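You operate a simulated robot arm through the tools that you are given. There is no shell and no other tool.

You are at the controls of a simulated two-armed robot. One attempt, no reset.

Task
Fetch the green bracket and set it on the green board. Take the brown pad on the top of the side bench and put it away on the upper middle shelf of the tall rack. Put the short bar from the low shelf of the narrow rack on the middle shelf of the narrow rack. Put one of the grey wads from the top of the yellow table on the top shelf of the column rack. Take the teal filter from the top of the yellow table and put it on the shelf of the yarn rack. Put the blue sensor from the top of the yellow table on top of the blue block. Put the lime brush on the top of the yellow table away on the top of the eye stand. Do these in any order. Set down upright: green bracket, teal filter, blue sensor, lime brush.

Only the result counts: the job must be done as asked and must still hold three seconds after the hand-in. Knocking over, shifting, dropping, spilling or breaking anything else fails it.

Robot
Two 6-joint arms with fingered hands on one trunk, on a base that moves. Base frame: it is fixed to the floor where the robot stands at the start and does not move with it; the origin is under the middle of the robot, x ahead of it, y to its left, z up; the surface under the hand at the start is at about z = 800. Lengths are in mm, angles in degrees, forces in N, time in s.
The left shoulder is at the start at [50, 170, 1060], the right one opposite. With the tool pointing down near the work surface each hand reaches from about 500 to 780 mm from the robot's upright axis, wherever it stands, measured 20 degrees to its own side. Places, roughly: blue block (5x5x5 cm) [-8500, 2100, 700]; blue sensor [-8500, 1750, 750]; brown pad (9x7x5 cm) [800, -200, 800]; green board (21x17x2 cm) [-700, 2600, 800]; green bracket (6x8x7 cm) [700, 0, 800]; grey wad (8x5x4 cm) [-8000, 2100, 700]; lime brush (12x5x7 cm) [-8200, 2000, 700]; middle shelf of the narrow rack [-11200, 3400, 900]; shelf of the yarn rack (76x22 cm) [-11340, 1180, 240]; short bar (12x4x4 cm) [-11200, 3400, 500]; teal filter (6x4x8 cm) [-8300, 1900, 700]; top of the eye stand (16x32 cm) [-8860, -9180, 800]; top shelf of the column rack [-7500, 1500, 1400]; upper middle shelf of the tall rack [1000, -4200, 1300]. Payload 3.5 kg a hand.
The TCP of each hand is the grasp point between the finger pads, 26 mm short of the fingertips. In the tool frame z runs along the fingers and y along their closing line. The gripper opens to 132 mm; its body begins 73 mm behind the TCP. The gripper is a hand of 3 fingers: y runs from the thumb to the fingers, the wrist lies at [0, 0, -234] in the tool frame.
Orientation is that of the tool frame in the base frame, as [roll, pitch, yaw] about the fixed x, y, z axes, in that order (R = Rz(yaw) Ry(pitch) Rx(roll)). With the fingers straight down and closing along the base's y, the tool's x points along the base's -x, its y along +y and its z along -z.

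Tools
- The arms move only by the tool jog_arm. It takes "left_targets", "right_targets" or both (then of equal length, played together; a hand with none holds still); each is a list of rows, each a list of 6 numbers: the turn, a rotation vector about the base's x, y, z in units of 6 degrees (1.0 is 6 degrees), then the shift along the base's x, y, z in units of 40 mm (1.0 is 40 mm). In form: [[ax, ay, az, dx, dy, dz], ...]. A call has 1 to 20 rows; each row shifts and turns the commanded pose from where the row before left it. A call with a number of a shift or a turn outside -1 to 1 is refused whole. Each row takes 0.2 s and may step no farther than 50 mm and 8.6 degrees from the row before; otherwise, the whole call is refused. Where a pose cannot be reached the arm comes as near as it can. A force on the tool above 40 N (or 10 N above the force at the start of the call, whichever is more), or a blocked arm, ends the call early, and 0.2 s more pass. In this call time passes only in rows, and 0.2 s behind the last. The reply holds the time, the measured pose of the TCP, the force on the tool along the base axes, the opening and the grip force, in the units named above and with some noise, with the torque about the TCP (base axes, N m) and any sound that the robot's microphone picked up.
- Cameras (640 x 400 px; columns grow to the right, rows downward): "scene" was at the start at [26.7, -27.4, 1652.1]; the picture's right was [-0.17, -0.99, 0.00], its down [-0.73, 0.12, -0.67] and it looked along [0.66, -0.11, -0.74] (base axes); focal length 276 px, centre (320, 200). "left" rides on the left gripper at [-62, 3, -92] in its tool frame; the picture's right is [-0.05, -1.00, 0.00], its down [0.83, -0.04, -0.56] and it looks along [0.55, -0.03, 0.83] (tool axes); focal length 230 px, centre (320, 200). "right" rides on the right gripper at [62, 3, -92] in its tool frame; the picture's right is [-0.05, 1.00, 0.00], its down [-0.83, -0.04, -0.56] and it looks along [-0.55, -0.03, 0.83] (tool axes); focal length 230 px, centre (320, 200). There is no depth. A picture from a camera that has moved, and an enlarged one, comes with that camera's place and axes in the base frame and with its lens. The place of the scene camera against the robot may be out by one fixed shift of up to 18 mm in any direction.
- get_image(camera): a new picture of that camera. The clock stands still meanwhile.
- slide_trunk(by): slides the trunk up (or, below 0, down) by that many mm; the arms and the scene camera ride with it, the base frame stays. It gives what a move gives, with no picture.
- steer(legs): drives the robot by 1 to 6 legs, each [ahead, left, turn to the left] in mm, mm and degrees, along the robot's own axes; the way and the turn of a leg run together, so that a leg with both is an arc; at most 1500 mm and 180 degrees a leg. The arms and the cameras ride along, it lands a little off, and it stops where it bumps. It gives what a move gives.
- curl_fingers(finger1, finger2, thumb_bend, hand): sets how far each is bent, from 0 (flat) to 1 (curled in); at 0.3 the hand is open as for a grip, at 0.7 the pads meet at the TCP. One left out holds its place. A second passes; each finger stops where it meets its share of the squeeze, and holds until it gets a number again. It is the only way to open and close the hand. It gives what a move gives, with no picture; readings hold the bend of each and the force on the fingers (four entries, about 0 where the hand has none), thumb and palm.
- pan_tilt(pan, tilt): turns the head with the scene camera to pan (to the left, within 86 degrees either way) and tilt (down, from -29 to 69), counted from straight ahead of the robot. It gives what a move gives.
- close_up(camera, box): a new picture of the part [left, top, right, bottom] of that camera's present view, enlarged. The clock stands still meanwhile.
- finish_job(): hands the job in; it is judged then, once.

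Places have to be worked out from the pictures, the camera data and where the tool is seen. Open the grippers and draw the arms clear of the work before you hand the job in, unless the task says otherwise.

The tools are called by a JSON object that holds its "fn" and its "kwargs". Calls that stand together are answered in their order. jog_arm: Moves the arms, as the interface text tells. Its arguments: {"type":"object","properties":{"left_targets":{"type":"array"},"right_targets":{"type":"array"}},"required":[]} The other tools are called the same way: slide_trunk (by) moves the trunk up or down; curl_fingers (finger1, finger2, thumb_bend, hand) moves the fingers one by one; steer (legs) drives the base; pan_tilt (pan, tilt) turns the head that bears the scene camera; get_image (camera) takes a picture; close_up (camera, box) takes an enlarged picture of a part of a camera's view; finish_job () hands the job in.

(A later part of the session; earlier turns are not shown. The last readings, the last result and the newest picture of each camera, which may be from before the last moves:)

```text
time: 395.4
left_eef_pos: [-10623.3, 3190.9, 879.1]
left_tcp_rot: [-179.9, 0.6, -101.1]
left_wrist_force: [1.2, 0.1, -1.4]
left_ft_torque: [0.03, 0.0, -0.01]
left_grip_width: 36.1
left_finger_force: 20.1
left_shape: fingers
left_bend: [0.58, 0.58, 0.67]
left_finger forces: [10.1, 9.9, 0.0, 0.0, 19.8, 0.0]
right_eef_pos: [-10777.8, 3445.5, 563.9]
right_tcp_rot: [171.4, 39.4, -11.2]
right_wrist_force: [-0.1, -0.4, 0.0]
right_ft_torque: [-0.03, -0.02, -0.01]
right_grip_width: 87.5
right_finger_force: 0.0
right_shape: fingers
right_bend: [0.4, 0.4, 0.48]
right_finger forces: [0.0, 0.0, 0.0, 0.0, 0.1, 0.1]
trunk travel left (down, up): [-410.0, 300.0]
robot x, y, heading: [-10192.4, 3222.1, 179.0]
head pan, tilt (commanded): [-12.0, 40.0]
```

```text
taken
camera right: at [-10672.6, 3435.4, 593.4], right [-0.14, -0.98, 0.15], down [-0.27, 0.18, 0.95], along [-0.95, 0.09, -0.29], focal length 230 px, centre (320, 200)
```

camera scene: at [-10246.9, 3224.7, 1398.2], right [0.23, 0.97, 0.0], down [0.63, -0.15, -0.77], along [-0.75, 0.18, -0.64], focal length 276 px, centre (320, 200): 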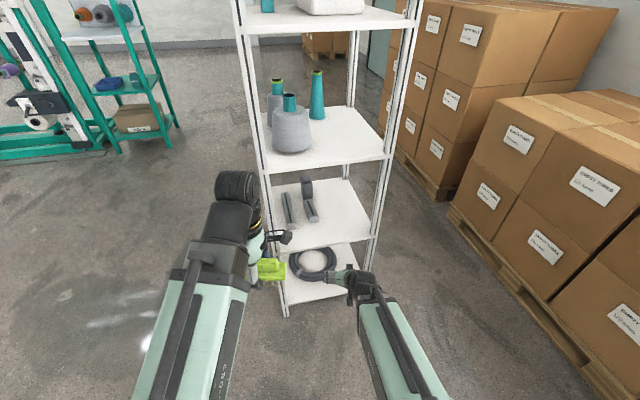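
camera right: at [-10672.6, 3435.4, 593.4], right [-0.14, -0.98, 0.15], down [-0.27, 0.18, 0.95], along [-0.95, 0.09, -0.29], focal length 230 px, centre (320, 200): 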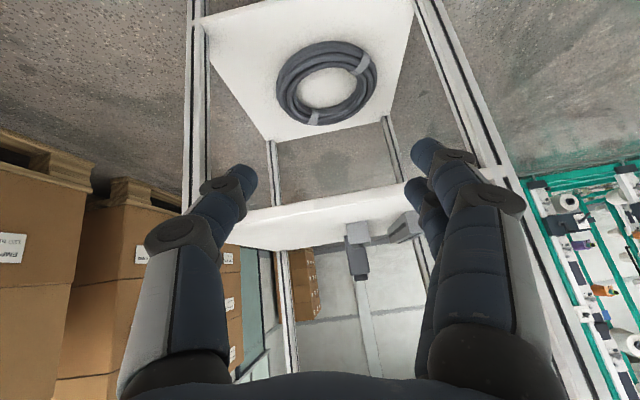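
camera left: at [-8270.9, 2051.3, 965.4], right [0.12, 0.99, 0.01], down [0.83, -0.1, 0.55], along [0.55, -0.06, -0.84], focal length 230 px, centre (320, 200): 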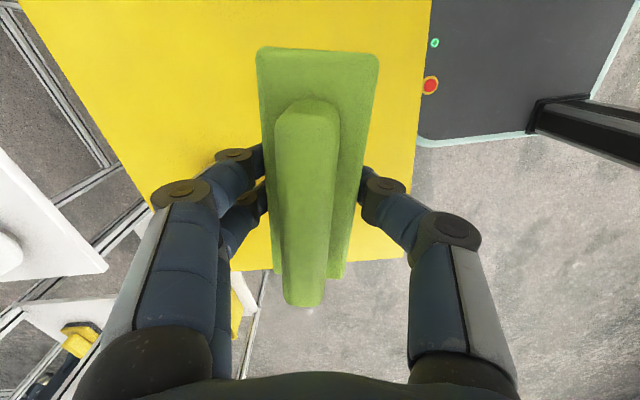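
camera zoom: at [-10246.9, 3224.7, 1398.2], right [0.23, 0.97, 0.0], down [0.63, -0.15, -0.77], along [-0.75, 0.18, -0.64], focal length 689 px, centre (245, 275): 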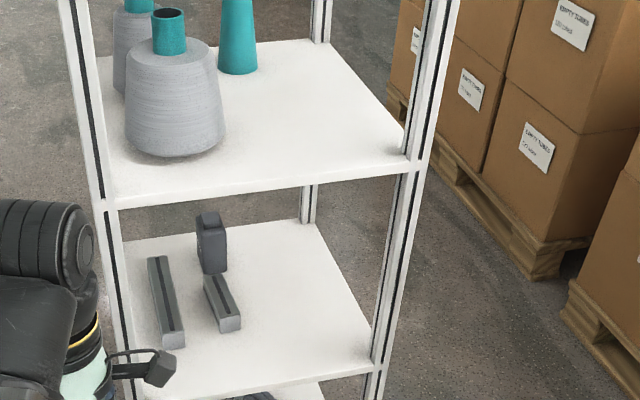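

Short bar is the 12 cm one: about x −11271…−11150, y≈3400, with the grease bottle behind it and the long bar 110 mm to its left. I move the left hand (brush) clear of the rack post, straighten the right hand's roll and yaw, and set its opening to ~67 mm.

{"fn": "jog_arm", "kwargs": {"left_targets": [[0, 0, 0, 0, -0.9, 0], [0, 0, 0, 0, -0.9, 0], [0, 0, 0, 0, -0.9, 0], [0, 0, 0, 0, -0.9, 0], [0, 0, 0, 0, -0.9, 0]], "right_targets": [[0.55, 0, 0, 0, -0.3, 0.4], [0.55, 0, 0, 0, -0.3, 0.4], [0, 0, 0.46, 0, -0.3, 0.3], [0, 0, 0.46, 0, -0.3, 0], [0, 0, 0, 0, 0, 0]]}}

{"fn": "curl_fingers", "kwargs": {"hand": "right", "finger1": 0.5, "finger2": 0.5, "thumb_bend": 0.5}}

{"fn": "steer", "kwargs": {"legs": [[150, 0, 1]]}}

{"fn": "get_image", "kwargs": {"camera": "right"}}

{"fn": "get_image", "kwargs": {"camera": "scene"}}

```text
time: 396.6
left_eef_pos: [-10630.2, 3012.3, 868.8]
left_tcp_rot: [-179.8, 0.5, -101.1]
left_wrist_force: [-0.7, 0.8, -0.8]
left_ft_torque: [0.02, -0.01, -0.01]
left_grip_width: 36.1
left_finger_force: 20.1
left_shape: fingers
left_bend: [0.58, 0.58, 0.67]
left_finger forces: [10.0, 9.9, 0.1, 0.1, 19.7, 0.1]
left hand out of reach, approached as far as the arm can: row 2, 3
right_eef_pos: [-10790.0, 3397.9, 603.0]
right_tcp_rot: [179.9, 40.4, -0.2]
right_wrist_force: [0.0, -0.4, -0.5]
right_ft_torque: [-0.02, -0.02, 0.01]
right_grip_width: 87.4
right_finger_force: 0.1
right_shape: fingers
right_bend: [0.4, 0.4, 0.48]
right_finger forces: [0.0, 0.0, 0.0, 0.0, 0.0, 0.0]
right hand out of reach, approached as far as the arm can: row 2, 3
trunk travel left (down, up): [-410.0, 300.0]
robot x, y, heading: [-10192.6, 3217.2, 178.6]
head pan, tilt (commanded): [-12.0, 40.0]
```

```text
time: 397.6
left_eef_pos: [-10629.9, 3012.0, 869.3]
left_tcp_rot: [-179.8, 0.6, -101.1]
left_wrist_force: [0.3, -0.3, -1.0]
left_ft_torque: [0.02, 0.01, -0.01]
left_grip_width: 36.4
left_finger_force: 19.8
left_shape: fingers
left_bend: [0.58, 0.58, 0.67]
left_finger forces: [10.0, 10.0, 0.0, 0.0, 19.7, 0.0]
right_eef_pos: [-10789.7, 3397.2, 602.3]
right_tcp_rot: [-180.0, 40.4, -0.2]
right_wrist_force: [0.0, -0.5, -0.6]
right_ft_torque: [0.01, 0.0, -0.01]
right_grip_width: 68.5
right_finger_force: 0.1
right_shape: fingers
right_bend: [0.5, 0.5, 0.5]
right_finger forces: [0.0, 0.0, 0.0, 0.1, 0.0, 0.0]
trunk travel left (down, up): [-410.0, 300.0]
robot x, y, heading: [-10193.9, 3222.8, 178.7]
head pan, tilt (commanded): [-12.0, 40.0]
```

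```text
time: 399.0
left_eef_pos: [-10778.8, 3007.0, 869.4]
left_tcp_rot: [-179.8, 0.5, -100.0]
left_wrist_force: [-0.6, -0.2, -0.1]
left_ft_torque: [-0.04, -0.02, 0.04]
left_grip_width: 36.1
left_finger_force: 19.4
left_shape: fingers
left_bend: [0.58, 0.58, 0.67]
left_finger forces: [10.0, 9.9, 0.1, 0.1, 19.8, 0.0]
right_eef_pos: [-10948.5, 3388.5, 602.9]
right_tcp_rot: [-180.0, 40.5, 0.8]
right_wrist_force: [-0.3, 1.4, 0.2]
right_ft_torque: [0.01, 0.03, -0.02]
right_grip_width: 68.4
right_finger_force: 0.1
right_shape: fingers
right_bend: [0.5, 0.5, 0.5]
right_finger forces: [0.0, 0.1, 0.0, 0.1, 0.1, 0.0]
trunk travel left (down, up): [-410.0, 300.0]
robot x, y, heading: [-10346.3, 3218.5, 179.9]
head pan, tilt (commanded): [-12.0, 40.0]
```

```text
taken
camera right: at [-10841.8, 3386.0, 632.1], right [-0.02, -1.0, 0.03], down [-0.27, 0.04, 0.96], along [-0.96, 0.01, -0.27], focal length 230 px, centre (320, 200)
```

right: 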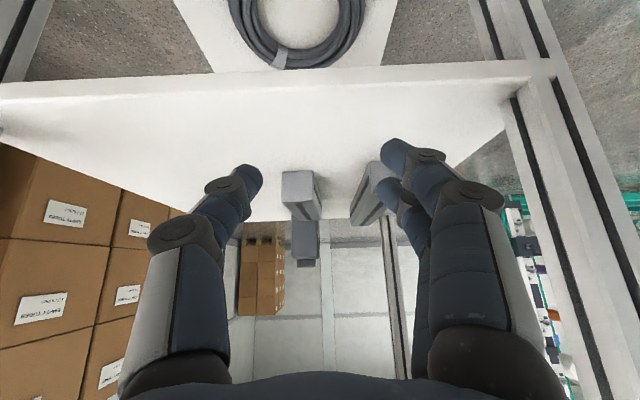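

```text
taken
camera scene: at [-10402.0, 3225.6, 1398.2], right [0.21, 0.98, 0.0], down [0.63, -0.14, -0.77], along [-0.75, 0.16, -0.64], focal length 276 px, centre (320, 200)
```

scene: 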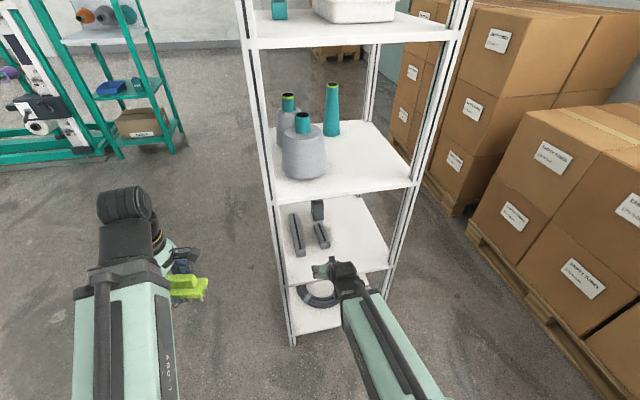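

{"fn": "close_up", "kwargs": {"camera": "right", "box": [250, 150, 410, 280]}}

{"fn": "close_up", "kwargs": {"camera": "scene", "box": [270, 180, 410, 290]}}

```text
3.08 times, centred on (330, 215) of right
camera zoom: at [-10841.8, 3386.0, 632.1], right [-0.02, -1.0, 0.03], down [-0.27, 0.04, 0.96], along [-0.96, 0.01, -0.27], focal length 708 px, centre (289, 154)
```

zoom: 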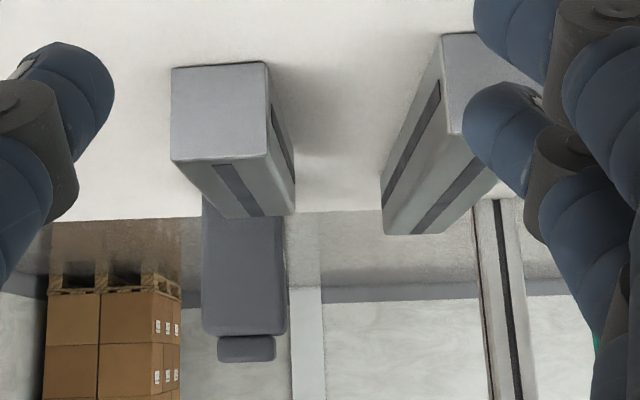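

```text
3.64 times, centred on (340, 235) of scene
camera zoom: at [-10402.0, 3225.6, 1398.2], right [0.21, 0.98, 0.0], down [0.63, -0.14, -0.77], along [-0.75, 0.16, -0.64], focal length 1002 px, centre (247, 73)
```

zoom: 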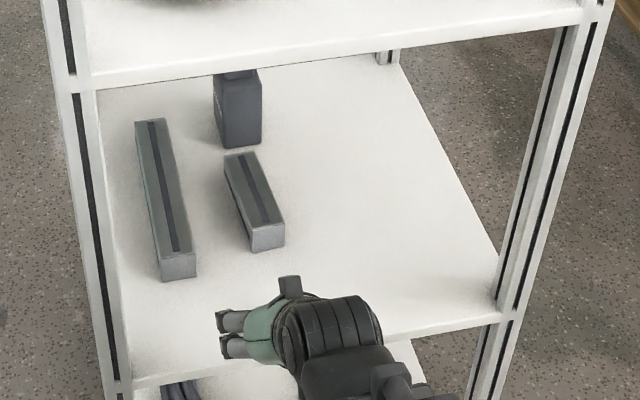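

From the wrist camera: short bar near end ≈ [−11160, 3420], far end ≈ [−11285, 3412], z 499…541. I move the base in 180 mm and 28 mm to the right.

{"fn": "steer", "kwargs": {"legs": [[180, -28, 0]]}}

{"fn": "get_image", "kwargs": {"camera": "right"}}

{"fn": "get_image", "kwargs": {"camera": "scene"}}

```text
time: 400.5
left_eef_pos: [-10958.9, 3035.4, 869.0]
left_tcp_rot: [-179.8, 0.5, -100.2]
left_wrist_force: [0.1, 0.5, -1.2]
left_ft_torque: [0.02, -0.04, -0.01]
left_grip_width: 36.1
left_finger_force: 19.8
left_shape: fingers
left_bend: [0.58, 0.58, 0.67]
left_finger forces: [9.9, 10.0, 0.0, 0.1, 19.9, 0.0]
right_eef_pos: [-11124.8, 3417.7, 603.7]
right_tcp_rot: [-180.0, 40.5, 0.8]
right_wrist_force: [0.3, -0.6, 0.3]
right_ft_torque: [0.0, -0.02, 0.01]
right_grip_width: 68.6
right_finger_force: 0.0
right_shape: fingers
right_bend: [0.5, 0.5, 0.5]
right_finger forces: [0.0, 0.0, 0.1, 0.0, 0.0, 0.0]
trunk travel left (down, up): [-410.0, 300.0]
robot x, y, heading: [-10528.0, 3250.0, 179.7]
head pan, tilt (commanded): [-12.0, 40.0]
```

```text
taken
camera right: at [-11019.5, 3415.7, 632.1], right [-0.03, -1.0, 0.03], down [-0.27, 0.04, 0.96], along [-0.96, 0.02, -0.27], focal length 230 px, centre (320, 200)
```

right: 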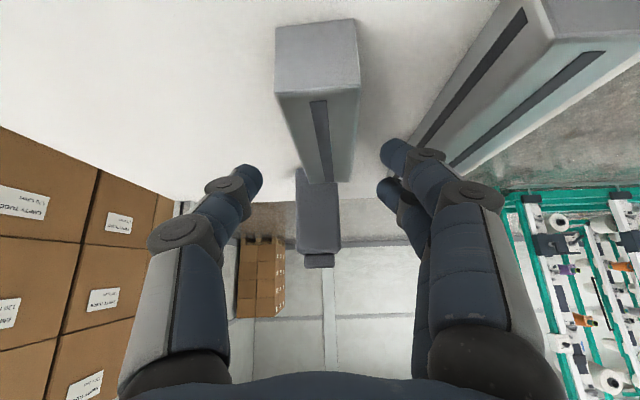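

```text
taken
camera scene: at [-10579.9, 3254.7, 1398.2], right [0.21, 0.98, 0.0], down [0.63, -0.14, -0.77], along [-0.75, 0.16, -0.64], focal length 276 px, centre (320, 200)
```

scene: 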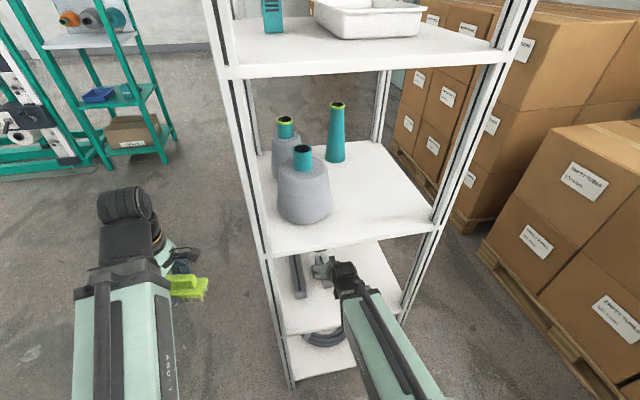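

{"fn": "close_up", "kwargs": {"camera": "right", "box": [250, 0, 390, 110]}}

{"fn": "close_up", "kwargs": {"camera": "right", "box": [250, 90, 390, 280]}}

```text
3.64 times, centred on (320, 55) of right
camera zoom: at [-11019.5, 3415.7, 632.1], right [-0.03, -1.0, 0.03], down [-0.27, 0.04, 0.96], along [-0.96, 0.02, -0.27], focal length 837 px, centre (320, 727)
```

zoom: 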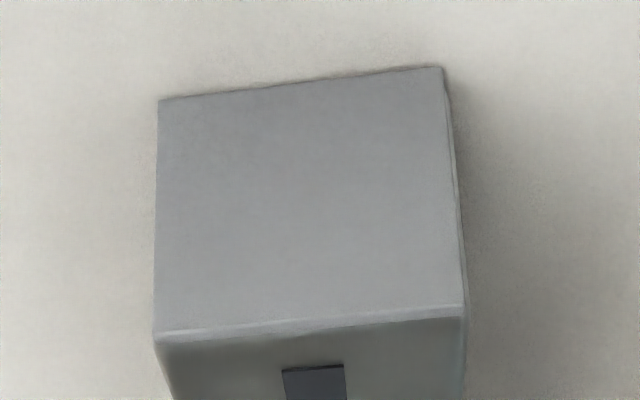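

```text
2.11 times, centred on (320, 185) of right
camera zoom: at [-11019.5, 3415.7, 632.1], right [-0.03, -1.0, 0.03], down [-0.27, 0.04, 0.96], along [-0.96, 0.02, -0.27], focal length 484 px, centre (320, 232)
```

zoom: 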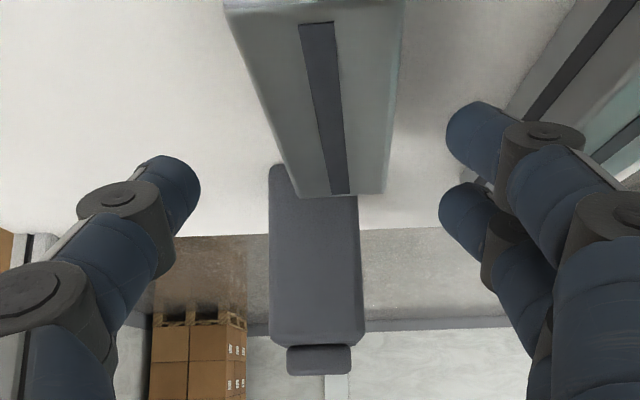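

Two views agree: bar spans x −11104…−11222, y≈3417→3408, z 517…557. I align yaw (+3.5°), centre over it and descend.

{"fn": "jog_arm", "kwargs": {"right_targets": [[0, 0, 0.57, -0.75, -0.12, 0], [0, 0, 0, 0, 0, -0.5], [0, 0, 0, 0, 0, -0.5], [0, 0, 0, 0, 0, -0.25]]}}

{"fn": "get_image", "kwargs": {"camera": "right"}}

{"fn": "close_up", "kwargs": {"camera": "scene", "box": [270, 230, 400, 340]}}

```text
time: 401.5
left_eef_pos: [-10957.4, 3035.4, 870.0]
left_tcp_rot: [-179.8, 0.5, -100.1]
left_wrist_force: [0.2, 0.0, -1.9]
left_ft_torque: [0.0, -0.04, 0.01]
left_grip_width: 36.3
left_finger_force: 20.2
left_shape: fingers
left_bend: [0.58, 0.58, 0.67]
left_finger forces: [9.9, 9.9, 0.0, 0.0, 19.8, 0.0]
right_eef_pos: [-11155.6, 3414.9, 556.2]
right_tcp_rot: [-179.9, 40.7, 4.1]
right_wrist_force: [-0.4, 1.5, 15.1]
right_ft_torque: [-0.63, 0.09, 0.01]
right_grip_width: 68.7
right_finger_force: 7.3
right_shape: fingers
right_bend: [0.51, 0.5, 0.5]
right_finger forces: [14.7, 0.1, 0.0, 0.0, 0.0, 0.1]
trunk travel left (down, up): [-410.0, 300.0]
robot x, y, heading: [-10525.8, 3249.5, 179.9]
head pan, tilt (commanded): [-12.0, 40.0]
```

```text
taken
camera right: at [-11049.8, 3418.6, 583.8], right [0.03, -1.0, 0.03], down [-0.27, 0.02, 0.96], along [-0.96, -0.04, -0.27], focal length 230 px, centre (320, 200)
```

right: 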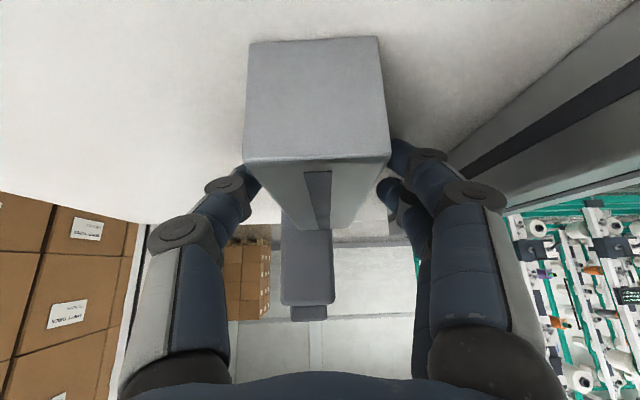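

```text
3.64 times, centred on (335, 285) of scene
camera zoom: at [-10578.5, 3254.4, 1398.6], right [0.21, 0.98, 0.0], down [0.63, -0.14, -0.77], along [-0.75, 0.16, -0.64], focal length 1002 px, centre (266, -109)
```

zoom: 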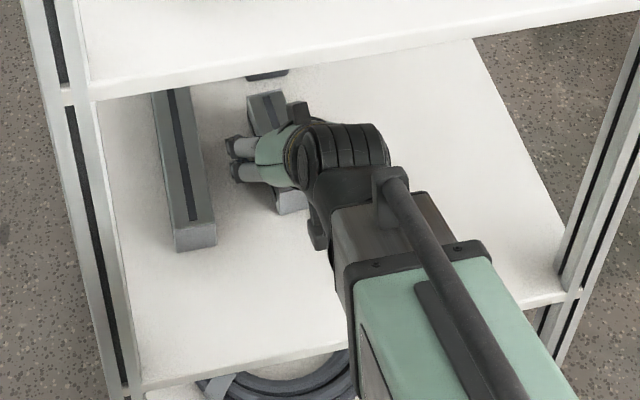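

A fingertip met the shelf (15 N); the shelf is a bit higher than thought (~525). I raise 5 mm and close on the bar.

{"fn": "jog_arm", "kwargs": {"right_targets": [[0, 0, 0, 0, 0, 0.14]]}}

{"fn": "curl_fingers", "kwargs": {"hand": "right", "finger1": 0.72, "finger2": 0.72, "thumb_bend": 0.72}}

{"fn": "get_image", "kwargs": {"camera": "right"}}

```text
time: 401.9
left_eef_pos: [-10958.3, 3035.2, 869.4]
left_tcp_rot: [-179.9, 0.4, -100.0]
left_wrist_force: [-0.2, 0.9, -1.5]
left_ft_torque: [-0.03, 0.02, 0.03]
left_grip_width: 36.1
left_finger_force: 19.9
left_shape: fingers
left_bend: [0.58, 0.58, 0.67]
left_finger forces: [9.9, 9.9, 0.1, 0.1, 19.9, 0.1]
right_eef_pos: [-11155.9, 3415.4, 558.5]
right_tcp_rot: [179.9, 40.2, 4.2]
right_wrist_force: [-0.2, 0.5, 0.5]
right_ft_torque: [0.0, -0.01, 0.0]
right_grip_width: 68.2
right_finger_force: 0.1
right_shape: fingers
right_bend: [0.5, 0.5, 0.5]
right_finger forces: [0.0, 0.0, 0.0, 0.0, 0.0, 0.0]
trunk travel left (down, up): [-410.0, 300.0]
robot x, y, heading: [-10526.1, 3252.9, 179.8]
head pan, tilt (commanded): [-12.0, 40.0]
```

```text
time: 402.9
left_eef_pos: [-10957.2, 3036.0, 869.5]
left_tcp_rot: [-179.7, 0.5, -100.2]
left_wrist_force: [0.0, -0.3, -1.6]
left_ft_torque: [-0.06, -0.01, 0.02]
left_grip_width: 36.3
left_finger_force: 19.8
left_shape: fingers
left_bend: [0.58, 0.58, 0.67]
left_finger forces: [10.0, 9.9, 0.1, 0.0, 19.8, 0.1]
right_eef_pos: [-11156.6, 3414.4, 559.5]
right_tcp_rot: [-179.9, 40.5, 4.2]
right_wrist_force: [-0.4, -0.3, 0.6]
right_ft_torque: [-0.02, -0.01, -0.01]
right_grip_width: 37.8
right_finger_force: 17.8
right_shape: fingers
right_bend: [0.6, 0.6, 0.63]
right_finger forces: [8.8, 9.0, 0.1, 0.0, 17.6, 0.0]
trunk travel left (down, up): [-410.0, 300.0]
robot x, y, heading: [-10523.6, 3253.2, 179.7]
head pan, tilt (commanded): [-12.0, 40.0]
```

```text
taken
camera right: at [-11050.2, 3418.9, 587.8], right [0.03, -1.0, 0.03], down [-0.28, 0.02, 0.96], along [-0.96, -0.04, -0.27], focal length 230 px, centre (320, 200)
```

right: 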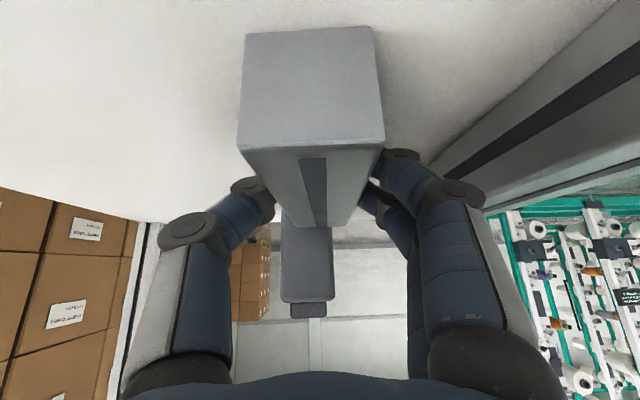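

Bar gripped (37.8 mm). I lift it slowly and check.

{"fn": "jog_arm", "kwargs": {"right_targets": [[0, 0, 0, 0, 0, 0.1], [0, 0, 0, 0, 0, 0.3], [0, 0, 0, 0, 0, 0.5], [0, 0, 0, 0, 0, 0.5]]}}

{"fn": "get_image", "kwargs": {"camera": "right"}}

```text
time: 403.9
left_eef_pos: [-10958.9, 3036.4, 868.4]
left_tcp_rot: [-179.8, 0.5, -100.1]
left_wrist_force: [-0.9, -0.6, -1.3]
left_ft_torque: [-0.04, -0.03, -0.01]
left_grip_width: 36.4
left_finger_force: 19.8
left_shape: fingers
left_bend: [0.58, 0.58, 0.67]
left_finger forces: [10.0, 9.9, 0.1, 0.0, 19.9, 0.0]
right_eef_pos: [-11154.8, 3413.2, 613.3]
right_tcp_rot: [-180.0, 40.4, 4.3]
right_wrist_force: [0.4, 0.1, -2.2]
right_ft_torque: [0.02, -0.01, 0.01]
right_grip_width: 37.6
right_finger_force: 17.6
right_shape: fingers
right_bend: [0.6, 0.6, 0.63]
right_finger forces: [8.8, 8.8, 0.0, 0.0, 17.6, 0.0]
trunk travel left (down, up): [-410.0, 300.0]
robot x, y, heading: [-10525.5, 3252.4, 180.1]
head pan, tilt (commanded): [-12.0, 40.0]
```

```text
taken
camera right: at [-11048.9, 3416.8, 642.4], right [0.03, -1.0, 0.03], down [-0.28, 0.02, 0.96], along [-0.96, -0.04, -0.28], focal length 230 px, centre (320, 200)
```

right: 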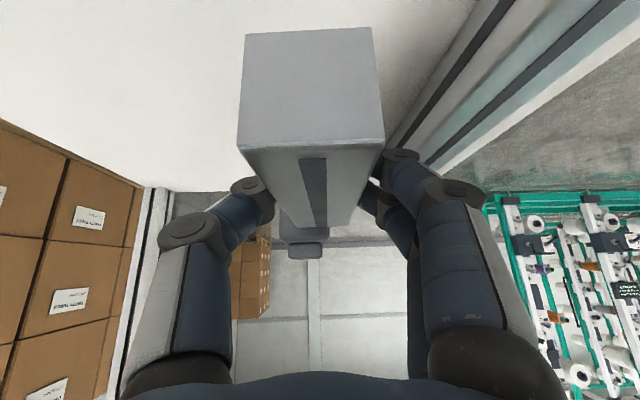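

Bar lifted cleanly. I back out of the rack, then raise trunk and arm above the middle shelf.

{"fn": "steer", "kwargs": {"legs": [[-330, 0, 0]]}}

{"fn": "slide_trunk", "kwargs": {"by": 300}}

{"fn": "jog_arm", "kwargs": {"right_targets": [[0, 0, 0, 0, 0.5, 0.8], [0, 0, 0, 0, 0.5, 0.8], [0, 0, 0, 0, 0.5, 0.8], [0, 0, 0, 0, 0.3, 0.4]]}}

{"fn": "pan_tilt", "kwargs": {"pan": -10, "tilt": 38}}

{"fn": "get_image", "kwargs": {"camera": "scene"}}

{"fn": "get_image", "kwargs": {"camera": "right"}}

```text
time: 406.0
left_eef_pos: [-10630.1, 3032.3, 869.1]
left_tcp_rot: [-179.8, 0.5, -99.6]
left_wrist_force: [0.2, 0.4, -1.8]
left_ft_torque: [0.02, 0.01, 0.01]
left_grip_width: 36.2
left_finger_force: 20.2
left_shape: fingers
left_bend: [0.58, 0.58, 0.67]
left_finger forces: [10.1, 10.0, 0.1, 0.0, 19.8, 0.0]
right_eef_pos: [-10830.5, 3407.0, 612.2]
right_tcp_rot: [179.9, 40.4, 4.7]
right_wrist_force: [0.3, -0.4, -1.7]
right_ft_torque: [0.02, -0.02, -0.02]
right_grip_width: 37.7
right_finger_force: 17.3
right_shape: fingers
right_bend: [0.6, 0.6, 0.63]
right_finger forces: [8.6, 8.9, 0.0, 0.0, 17.5, 0.0]
trunk travel left (down, up): [-410.0, 300.0]
robot x, y, heading: [-10197.3, 3249.4, -179.8]
head pan, tilt (commanded): [-12.0, 40.0]
```

```text
time: 409.0
left_eef_pos: [-10630.1, 3032.5, 1167.9]
left_tcp_rot: [-179.9, 0.5, -99.5]
left_wrist_force: [-0.2, 0.5, -1.5]
left_ft_torque: [0.01, -0.01, 0.01]
left_grip_width: 36.5
left_finger_force: 19.8
left_shape: fingers
left_bend: [0.58, 0.58, 0.67]
left_finger forces: [10.0, 10.0, 0.0, 0.1, 19.8, 0.0]
right_eef_pos: [-10830.5, 3407.3, 914.1]
right_tcp_rot: [-180.0, 40.5, 4.7]
right_wrist_force: [-1.4, 0.6, -2.0]
right_ft_torque: [0.01, -0.02, -0.02]
right_grip_width: 37.5
right_finger_force: 17.8
right_shape: fingers
right_bend: [0.6, 0.6, 0.63]
right_finger forces: [8.7, 8.9, 0.0, 0.0, 17.6, 0.0]
trunk travel left (down, up): [-710.0, 0.0]
robot x, y, heading: [-10199.6, 3251.8, -179.6]
head pan, tilt (commanded): [-12.0, 40.0]
```

```text
time: 410.0
left_eef_pos: [-10630.1, 3031.3, 1170.0]
left_tcp_rot: [-179.8, 0.5, -99.6]
left_wrist_force: [-0.1, -0.7, -0.1]
left_ft_torque: [0.01, 0.0, 0.01]
left_grip_width: 36.2
left_finger_force: 19.9
left_shape: fingers
left_bend: [0.58, 0.58, 0.67]
left_finger forces: [9.9, 10.1, 0.0, 0.1, 19.8, 0.1]
right_eef_pos: [-10834.8, 3480.1, 1025.5]
right_tcp_rot: [179.9, 40.4, 4.8]
right_wrist_force: [0.1, 0.4, -2.2]
right_ft_torque: [0.0, 0.0, 0.01]
right_grip_width: 37.5
right_finger_force: 17.6
right_shape: fingers
right_bend: [0.6, 0.6, 0.63]
right_finger forces: [8.7, 8.8, 0.0, 0.0, 17.6, 0.1]
trunk travel left (down, up): [-710.0, 0.0]
robot x, y, heading: [-10197.0, 3249.8, -179.7]
head pan, tilt (commanded): [-12.0, 40.0]
```

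```text
time: 410.6
left_eef_pos: [-10631.8, 3032.9, 1169.2]
left_tcp_rot: [-179.9, 0.5, -99.7]
left_wrist_force: [-1.2, 0.3, -0.5]
left_ft_torque: [0.02, 0.01, 0.0]
left_grip_width: 36.4
left_finger_force: 19.6
left_shape: fingers
left_bend: [0.58, 0.58, 0.67]
left_finger forces: [10.0, 10.0, 0.0, 0.0, 19.8, 0.1]
right_eef_pos: [-10834.3, 3479.5, 1026.6]
right_tcp_rot: [180.0, 40.4, 4.7]
right_wrist_force: [0.3, -0.2, -1.7]
right_ft_torque: [-0.02, 0.03, -0.03]
right_grip_width: 37.9
right_finger_force: 17.4
right_shape: fingers
right_bend: [0.6, 0.6, 0.63]
right_finger forces: [8.7, 8.7, 0.1, 0.0, 17.5, 0.0]
trunk travel left (down, up): [-710.0, 0.0]
robot x, y, heading: [-10199.9, 3253.2, -179.8]
head pan, tilt (commanded): [-10.0, 38.0]
```

```text
taken
camera scene: at [-10255.8, 3251.5, 1701.2], right [0.17, 0.99, 0.0], down [0.61, -0.11, -0.79], along [-0.78, 0.13, -0.62], focal length 276 px, centre (320, 200)
```

scene: 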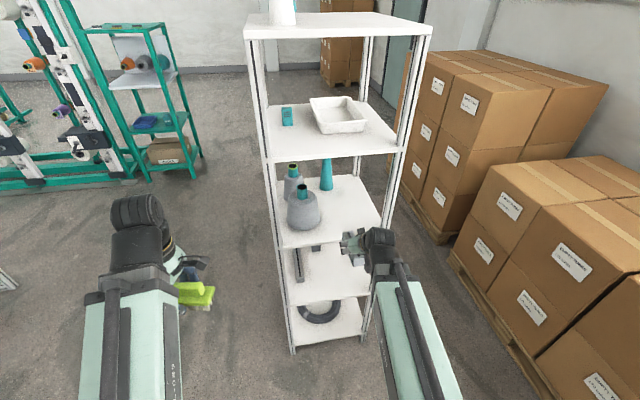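

```text
taken
camera right: at [-10728.8, 3484.8, 1054.9], right [0.04, -1.0, 0.03], down [-0.28, 0.02, 0.96], along [-0.96, -0.05, -0.27], focal length 230 px, centre (320, 200)
```

right: 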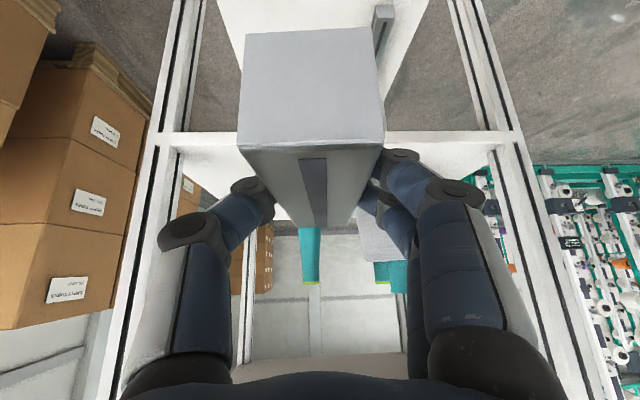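

{"fn": "close_up", "kwargs": {"camera": "right", "box": [140, 100, 280, 220]}}

{"fn": "close_up", "kwargs": {"camera": "right", "box": [370, 100, 540, 220]}}

{"fn": "close_up", "kwargs": {"camera": "scene", "box": [250, 130, 430, 270]}}

```text
3.33 times, centred on (210, 160) of right
camera zoom: at [-10728.8, 3484.8, 1054.9], right [0.04, -1.0, 0.03], down [-0.28, 0.02, 0.96], along [-0.96, -0.05, -0.27], focal length 767 px, centre (687, 333)
```

zoom: 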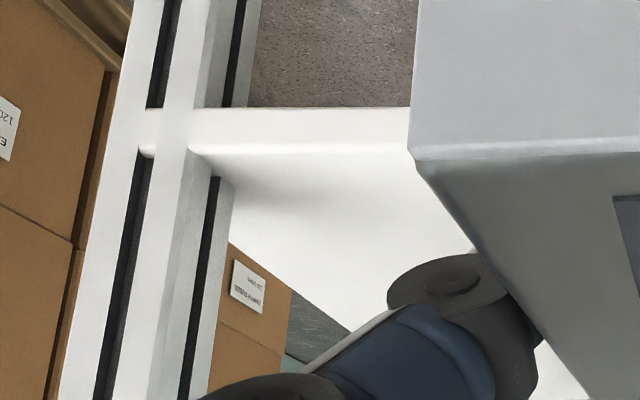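

```text
3.33 times, centred on (455, 160) of right
camera zoom: at [-10728.8, 3484.8, 1054.9], right [0.04, -1.0, 0.03], down [-0.28, 0.02, 0.96], along [-0.96, -0.05, -0.27], focal length 767 px, centre (-130, 333)
```

zoom: 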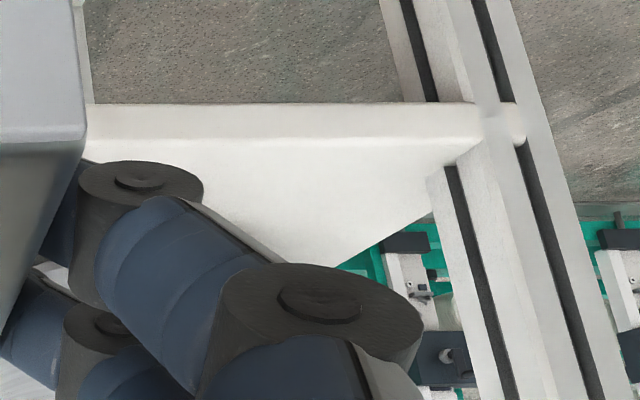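

```text
2.86 times, centred on (340, 200) of scene
camera zoom: at [-10255.8, 3251.5, 1701.2], right [0.17, 0.99, 0.0], down [0.61, -0.11, -0.79], along [-0.78, 0.13, -0.62], focal length 787 px, centre (263, 200)
```

zoom: 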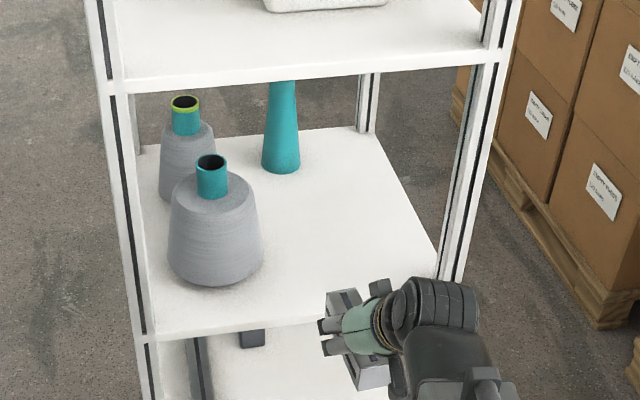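

Mid shelf z≈925, rack's east edge x≈−10957; free area is y 3400…3630. I roll in 211 mm and 30 mm to the right so the bar comes over the free part.

{"fn": "steer", "kwargs": {"legs": [[211, -30, 0]]}}

{"fn": "get_image", "kwargs": {"camera": "right"}}

{"fn": "get_image", "kwargs": {"camera": "scene"}}

{"fn": "close_up", "kwargs": {"camera": "scene", "box": [240, 170, 440, 310]}}

```text
time: 412.3
left_eef_pos: [-10847.4, 3059.9, 1169.1]
left_tcp_rot: [-179.8, 0.6, -99.3]
left_wrist_force: [0.1, 0.0, -0.6]
left_ft_torque: [-0.03, -0.05, 0.02]
left_grip_width: 35.9
left_finger_force: 20.1
left_shape: fingers
left_bend: [0.58, 0.58, 0.67]
left_finger forces: [10.0, 10.1, 0.1, 0.0, 19.9, 0.0]
right_eef_pos: [-11054.3, 3505.0, 1024.7]
right_tcp_rot: [180.0, 40.3, 5.0]
right_wrist_force: [0.3, 0.3, -2.5]
right_ft_torque: [-0.02, -0.01, -0.01]
right_grip_width: 37.8
right_finger_force: 17.7
right_shape: fingers
right_bend: [0.6, 0.6, 0.63]
right_finger forces: [8.7, 8.9, 0.0, 0.0, 17.5, 0.0]
trunk travel left (down, up): [-710.0, 0.0]
robot x, y, heading: [-10416.4, 3280.9, -179.6]
head pan, tilt (commanded): [-10.0, 38.0]
```

```text
taken
camera right: at [-10948.0, 3511.5, 1054.2], right [0.05, -1.0, 0.03], down [-0.28, 0.02, 0.96], along [-0.96, -0.05, -0.28], focal length 230 px, centre (320, 200)
```

right: 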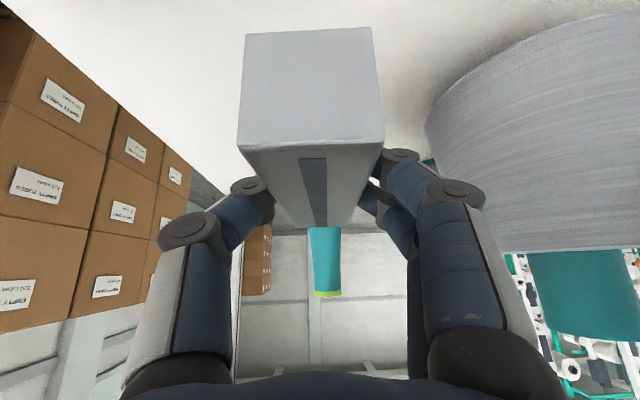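

```text
taken
camera scene: at [-10474.6, 3280.9, 1701.1], right [0.17, 0.99, 0.0], down [0.61, -0.1, -0.79], along [-0.78, 0.13, -0.62], focal length 276 px, centre (320, 200)
```

scene: 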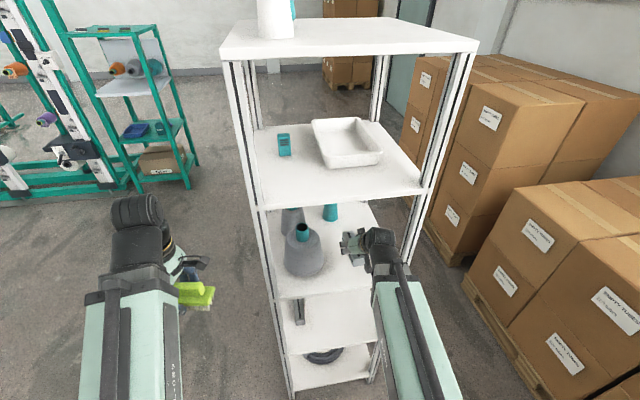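

```text
2.86 times, centred on (340, 240) of scene
camera zoom: at [-10474.6, 3280.9, 1701.1], right [0.17, 0.99, 0.0], down [0.61, -0.1, -0.79], along [-0.78, 0.13, -0.62], focal length 787 px, centre (263, 86)
```

zoom: 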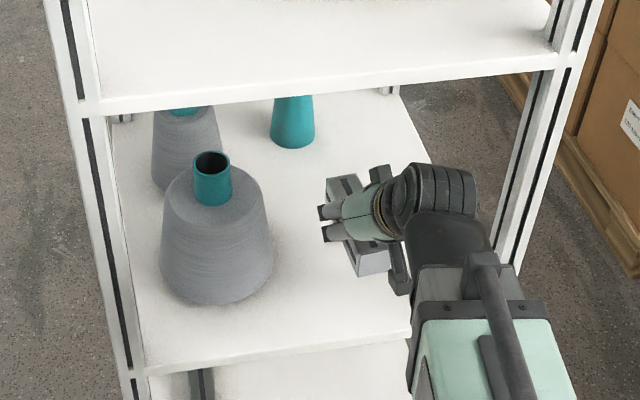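

Clearance to the large grey cone is ~20–60 mm; I shift 15 mm away from it and lower.

{"fn": "jog_arm", "kwargs": {"right_targets": [[0, 0, 0, 0, 0.38, -0.2], [0, 0, 0, 0, 0, -0.5], [0, 0, 0, 0, 0, -0.4], [0, 0, 0, 0, 0, -0.15]]}}

{"fn": "get_image", "kwargs": {"camera": "right"}}

{"fn": "close_up", "kwargs": {"camera": "scene", "box": [240, 170, 440, 310]}}

```text
time: 413.3
left_eef_pos: [-10846.4, 3058.3, 1169.1]
left_tcp_rot: [-179.8, 0.4, -99.3]
left_wrist_force: [1.0, 0.1, 0.0]
left_ft_torque: [0.02, 0.01, 0.0]
left_grip_width: 36.5
left_finger_force: 19.9
left_shape: fingers
left_bend: [0.58, 0.58, 0.67]
left_finger forces: [10.1, 9.9, 0.0, 0.0, 19.7, 0.0]
right_eef_pos: [-11054.3, 3519.8, 973.9]
right_tcp_rot: [-180.0, 40.5, 5.0]
right_wrist_force: [0.3, -0.1, -1.4]
right_ft_torque: [-0.04, -0.03, 0.0]
right_grip_width: 37.7
right_finger_force: 17.6
right_shape: fingers
right_bend: [0.6, 0.6, 0.63]
right_finger forces: [8.7, 8.8, 0.1, 0.0, 17.5, 0.0]
trunk travel left (down, up): [-710.0, 0.0]
robot x, y, heading: [-10414.6, 3281.1, -179.7]
head pan, tilt (commanded): [-10.0, 38.0]
```

```text
taken
camera right: at [-10947.6, 3526.2, 1003.2], right [0.05, -1.0, 0.03], down [-0.28, 0.02, 0.96], along [-0.96, -0.05, -0.27], focal length 230 px, centre (320, 200)
```

right: 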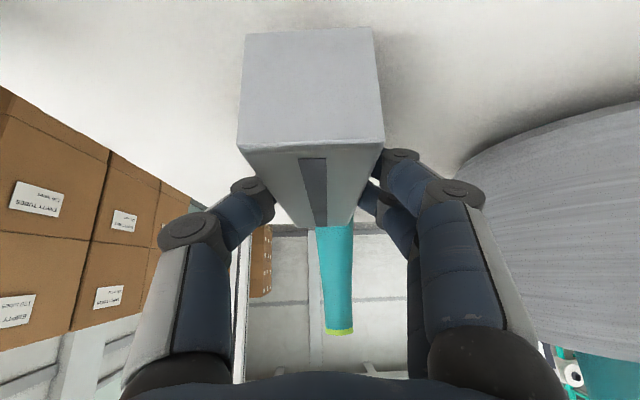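

```text
2.86 times, centred on (340, 240) of scene
camera zoom: at [-10472.4, 3280.6, 1701.2], right [0.17, 0.99, 0.0], down [0.61, -0.1, -0.79], along [-0.78, 0.13, -0.62], focal length 787 px, centre (263, 86)
```

zoom: 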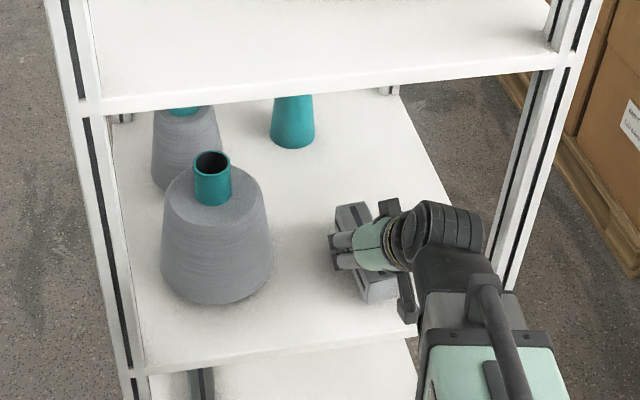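

Clear on both sides. Continuing down in small steps to contact.

{"fn": "jog_arm", "kwargs": {"right_targets": [[0, 0, 0, 0, 0, -0.1], [0, 0, 0, 0, 0, -0.05], [0, 0, 0, 0, 0, -0.04], [0, 0, 0, 0, 0, -0.04]]}}

```text
time: 414.3
left_eef_pos: [-10845.1, 3059.6, 1168.7]
left_tcp_rot: [-179.9, 0.5, -99.2]
left_wrist_force: [-0.6, -0.5, -0.3]
left_ft_torque: [0.0, -0.02, 0.01]
left_grip_width: 36.4
left_finger_force: 19.8
left_shape: fingers
left_bend: [0.58, 0.58, 0.67]
left_finger forces: [10.0, 10.0, 0.1, 0.0, 19.9, 0.0]
right_eef_pos: [-11052.8, 3521.9, 967.0]
right_tcp_rot: [-180.0, 40.4, 5.0]
right_wrist_force: [0.6, 0.7, -1.7]
right_ft_torque: [0.01, -0.04, -0.03]
right_grip_width: 37.6
right_finger_force: 17.4
right_shape: fingers
right_bend: [0.6, 0.6, 0.63]
right_finger forces: [8.7, 8.8, 0.0, 0.0, 17.5, 0.0]
trunk travel left (down, up): [-710.0, 0.0]
robot x, y, heading: [-10414.2, 3279.8, -179.4]
head pan, tilt (commanded): [-10.0, 38.0]
```

{"fn": "jog_arm", "kwargs": {"right_targets": [[0, 0, 0, 0, 0, -0.04], [0, 0, 0, 0, 0, -0.04], [0, 0, 0, 0, 0, -0.04], [0, 0, 0, 0, 0, -0.04]]}}

{"fn": "close_up", "kwargs": {"camera": "scene", "box": [320, 210, 420, 300]}}

```text
time: 415.3
left_eef_pos: [-10844.9, 3059.0, 1168.8]
left_tcp_rot: [-179.8, 0.5, -99.3]
left_wrist_force: [0.4, 0.5, -0.6]
left_ft_torque: [0.02, 0.03, -0.01]
left_grip_width: 36.2
left_finger_force: 20.3
left_shape: fingers
left_bend: [0.58, 0.58, 0.67]
left_finger forces: [10.0, 10.0, 0.0, 0.0, 19.8, 0.0]
right_eef_pos: [-11052.2, 3520.5, 959.4]
right_tcp_rot: [-180.0, 40.4, 4.9]
right_wrist_force: [-0.5, 0.1, -2.2]
right_ft_torque: [0.0, -0.02, 0.03]
right_grip_width: 37.7
right_finger_force: 17.4
right_shape: fingers
right_bend: [0.6, 0.6, 0.63]
right_finger forces: [8.8, 8.8, 0.0, 0.0, 17.5, 0.0]
trunk travel left (down, up): [-710.0, 0.0]
robot x, y, heading: [-10414.4, 3283.6, -179.7]
head pan, tilt (commanded): [-10.0, 38.0]
```

```text
4.44 times, centred on (370, 255) of scene
camera zoom: at [-10472.6, 3280.7, 1701.2], right [0.17, 0.99, 0.0], down [0.61, -0.1, -0.79], along [-0.78, 0.13, -0.62], focal length 1225 px, centre (98, -44)
```

zoom: 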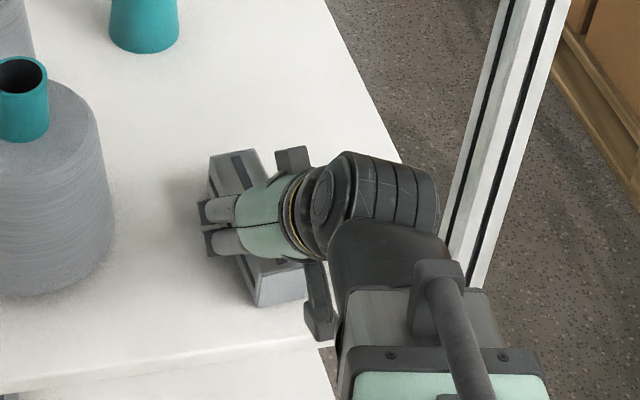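

{"fn": "jog_arm", "kwargs": {"right_targets": [[0, 0, 0, 0, 0, -0.04], [0, 0, 0, 0, 0, -0.04], [0, 0, 0, 0, 0, -0.04], [0, 0, 0, 0, 0, -0.04]]}}

```text
time: 416.3
left_eef_pos: [-10844.2, 3057.4, 1169.6]
left_tcp_rot: [-179.9, 0.6, -99.2]
left_wrist_force: [-0.1, -0.1, -0.9]
left_ft_torque: [0.03, -0.02, 0.02]
left_grip_width: 36.1
left_finger_force: 20.1
left_shape: fingers
left_bend: [0.58, 0.58, 0.67]
left_finger forces: [10.0, 10.0, 0.0, 0.0, 19.8, 0.0]
right_eef_pos: [-11051.9, 3520.5, 956.6]
right_tcp_rot: [-179.9, 40.7, 4.9]
right_wrist_force: [0.7, -1.2, 20.4]
right_ft_torque: [-0.07, 0.26, 0.02]
right_grip_width: 37.4
right_finger_force: 20.1
right_shape: fingers
right_bend: [0.61, 0.61, 0.64]
right_finger forces: [10.6, 10.3, 0.1, 0.0, 19.7, 0.0]
trunk travel left (down, up): [-710.0, 0.0]
robot x, y, heading: [-10412.5, 3281.5, -179.6]
head pan, tilt (commanded): [-10.0, 38.0]
```

Contact (20 N) at z≈956. I ease up 2 mm and release.

{"fn": "jog_arm", "kwargs": {"right_targets": [[0, 0, 0, 0, 0, 0.05]]}}

{"fn": "curl_fingers", "kwargs": {"hand": "right", "finger1": 0.56, "finger2": 0.56, "thumb_bend": 0.58}}

{"fn": "curl_fingers", "kwargs": {"hand": "right", "finger1": 0.5, "finger2": 0.5, "thumb_bend": 0.5}}

{"fn": "get_image", "kwargs": {"camera": "right"}}

```text
time: 416.7
left_eef_pos: [-10844.7, 3059.6, 1170.2]
left_tcp_rot: [-179.9, 0.7, -99.3]
left_wrist_force: [-0.2, -0.2, -0.9]
left_ft_torque: [-0.03, -0.02, 0.01]
left_grip_width: 36.3
left_finger_force: 20.2
left_shape: fingers
left_bend: [0.58, 0.58, 0.67]
left_finger forces: [10.0, 9.9, 0.0, 0.0, 19.8, 0.0]
right_eef_pos: [-11052.9, 3520.4, 956.2]
right_tcp_rot: [179.9, 40.6, 5.0]
right_wrist_force: [-0.1, -2.0, 16.8]
right_ft_torque: [-0.06, 0.27, 0.03]
right_grip_width: 37.5
right_finger_force: 19.7
right_shape: fingers
right_bend: [0.61, 0.61, 0.64]
right_finger forces: [10.6, 10.4, 0.1, 0.0, 19.2, 0.1]
trunk travel left (down, up): [-710.0, 0.0]
robot x, y, heading: [-10414.7, 3277.2, -179.5]
head pan, tilt (commanded): [-10.0, 38.0]
```

```text
time: 417.7
left_eef_pos: [-10845.7, 3058.9, 1169.5]
left_tcp_rot: [-179.9, 0.5, -99.3]
left_wrist_force: [-0.4, -0.9, -1.5]
left_ft_torque: [-0.02, -0.02, -0.02]
left_grip_width: 36.1
left_finger_force: 20.1
left_shape: fingers
left_bend: [0.58, 0.58, 0.67]
left_finger forces: [10.0, 10.0, 0.0, 0.0, 19.8, 0.1]
right_eef_pos: [-11053.7, 3521.4, 956.2]
right_tcp_rot: [-180.0, 40.3, 5.0]
right_wrist_force: [0.9, 0.0, 3.7]
right_ft_torque: [-0.09, -0.04, 0.01]
right_grip_width: 44.9
right_finger_force: 2.0
right_shape: fingers
right_bend: [0.57, 0.56, 0.57]
right_finger forces: [3.2, 0.0, 0.0, 0.1, 0.0, 0.1]
trunk travel left (down, up): [-710.0, 0.0]
robot x, y, heading: [-10417.3, 3281.6, -179.2]
head pan, tilt (commanded): [-10.0, 38.0]
```

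```text
time: 418.7
left_eef_pos: [-10844.9, 3059.9, 1169.6]
left_tcp_rot: [-179.9, 0.5, -99.3]
left_wrist_force: [0.2, 0.2, -1.3]
left_ft_torque: [0.0, -0.01, 0.01]
left_grip_width: 36.3
left_finger_force: 19.9
left_shape: fingers
left_bend: [0.58, 0.58, 0.67]
left_finger forces: [10.0, 10.0, 0.0, 0.1, 19.8, 0.1]
right_eef_pos: [-11053.7, 3520.9, 956.1]
right_tcp_rot: [180.0, 40.4, 5.0]
right_wrist_force: [0.3, 1.4, 4.5]
right_ft_torque: [-0.13, 0.03, -0.06]
right_grip_width: 63.9
right_finger_force: 2.3
right_shape: fingers
right_bend: [0.52, 0.5, 0.5]
right_finger forces: [4.5, 0.0, 0.1, 0.0, 0.0, 0.0]
trunk travel left (down, up): [-710.0, 0.0]
robot x, y, heading: [-10417.4, 3281.7, -179.7]
head pan, tilt (commanded): [-10.0, 38.0]
```

```text
taken
camera right: at [-10947.4, 3526.9, 984.7], right [0.05, -1.0, 0.03], down [-0.28, 0.02, 0.96], along [-0.96, -0.05, -0.27], focal length 230 px, centre (320, 200)
```

right: 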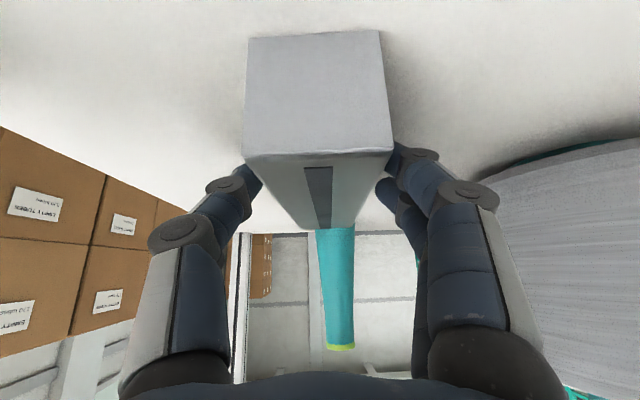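

Bar is down on the middle shelf. I lift the hand straight off and back out.

{"fn": "jog_arm", "kwargs": {"right_targets": [[0, 0, 0, 0, 0, 0.2], [0, 0, 0, 0, 0, 0.5], [0, 0, 0, 0, 0, 0.7], [0, 0, 0, 0, 0, 0.5]]}}

{"fn": "steer", "kwargs": {"legs": [[-350, 0, 0]]}}

{"fn": "get_image", "kwargs": {"camera": "scene"}}

{"fn": "close_up", "kwargs": {"camera": "scene", "box": [240, 100, 440, 260]}}

{"fn": "get_image", "kwargs": {"camera": "left"}}

```text
time: 419.7
left_eef_pos: [-10845.8, 3059.8, 1169.5]
left_tcp_rot: [-179.8, 0.4, -99.4]
left_wrist_force: [0.0, -0.3, -0.5]
left_ft_torque: [-0.01, -0.03, -0.02]
left_grip_width: 36.1
left_finger_force: 19.7
left_shape: fingers
left_bend: [0.58, 0.58, 0.67]
left_finger forces: [10.0, 10.0, 0.1, 0.0, 19.8, 0.0]
right_eef_pos: [-11053.3, 3520.5, 1033.7]
right_tcp_rot: [-179.9, 40.4, 4.9]
right_wrist_force: [-0.6, -0.1, -1.1]
right_ft_torque: [-0.03, -0.02, 0.01]
right_grip_width: 67.3
right_finger_force: 0.0
right_shape: fingers
right_bend: [0.5, 0.5, 0.5]
right_finger forces: [0.0, 0.0, 0.0, 0.0, 0.0, 0.1]
trunk travel left (down, up): [-710.0, 0.0]
robot x, y, heading: [-10416.8, 3280.7, -179.6]
head pan, tilt (commanded): [-10.0, 38.0]
```

```text
time: 422.0
left_eef_pos: [-10486.4, 3059.7, 1170.5]
left_tcp_rot: [-179.9, 0.5, -98.8]
left_wrist_force: [0.1, 0.9, -0.8]
left_ft_torque: [-0.05, -0.01, 0.01]
left_grip_width: 36.4
left_finger_force: 20.5
left_shape: fingers
left_bend: [0.58, 0.58, 0.67]
left_finger forces: [10.0, 9.7, 0.0, 0.0, 19.8, 0.1]
right_eef_pos: [-10698.3, 3518.8, 1031.5]
right_tcp_rot: [-180.0, 40.5, 5.5]
right_wrist_force: [0.2, -0.4, 0.0]
right_ft_torque: [-0.04, -0.01, 0.0]
right_grip_width: 67.0
right_finger_force: 0.0
right_shape: fingers
right_bend: [0.5, 0.5, 0.5]
right_finger forces: [0.1, 0.0, 0.2, 0.0, 0.1, 0.0]
trunk travel left (down, up): [-710.0, 0.0]
robot x, y, heading: [-10060.1, 3285.9, -179.1]
head pan, tilt (commanded): [-10.0, 38.0]
```

```text
taken
camera scene: at [-10114.1, 3284.9, 1701.2], right [0.16, 0.99, 0.0], down [0.61, -0.1, -0.79], along [-0.78, 0.12, -0.61], focal length 276 px, centre (320, 200)
```

scene: 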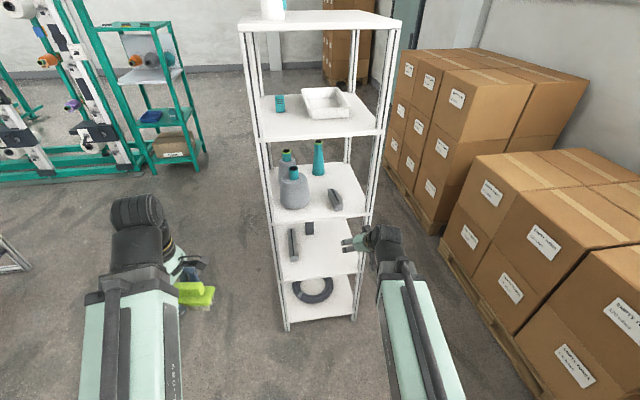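

```text
2.50 times, centred on (340, 180) of scene
camera zoom: at [-10114.1, 3284.9, 1701.2], right [0.16, 0.99, 0.0], down [0.61, -0.1, -0.79], along [-0.78, 0.12, -0.61], focal length 689 px, centre (270, 250)
```

zoom: 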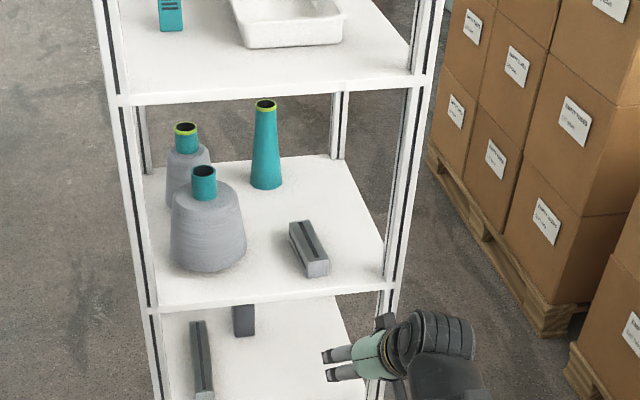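

```text
taken
camera left: at [-10479.6, 3119.7, 1262.0], right [0.99, -0.1, 0.0], down [-0.09, -0.83, 0.55], along [-0.05, -0.55, -0.84], focal length 230 px, centre (320, 200)
```

left: 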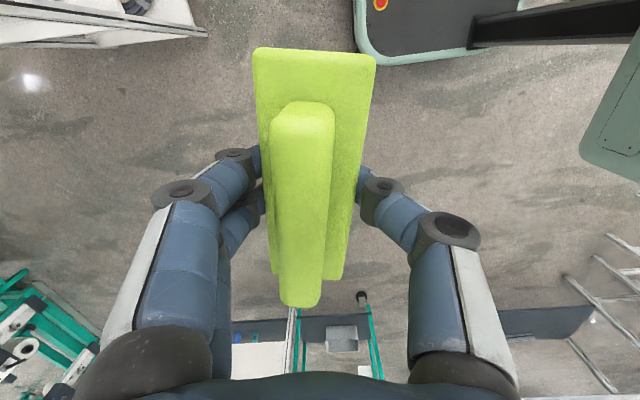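

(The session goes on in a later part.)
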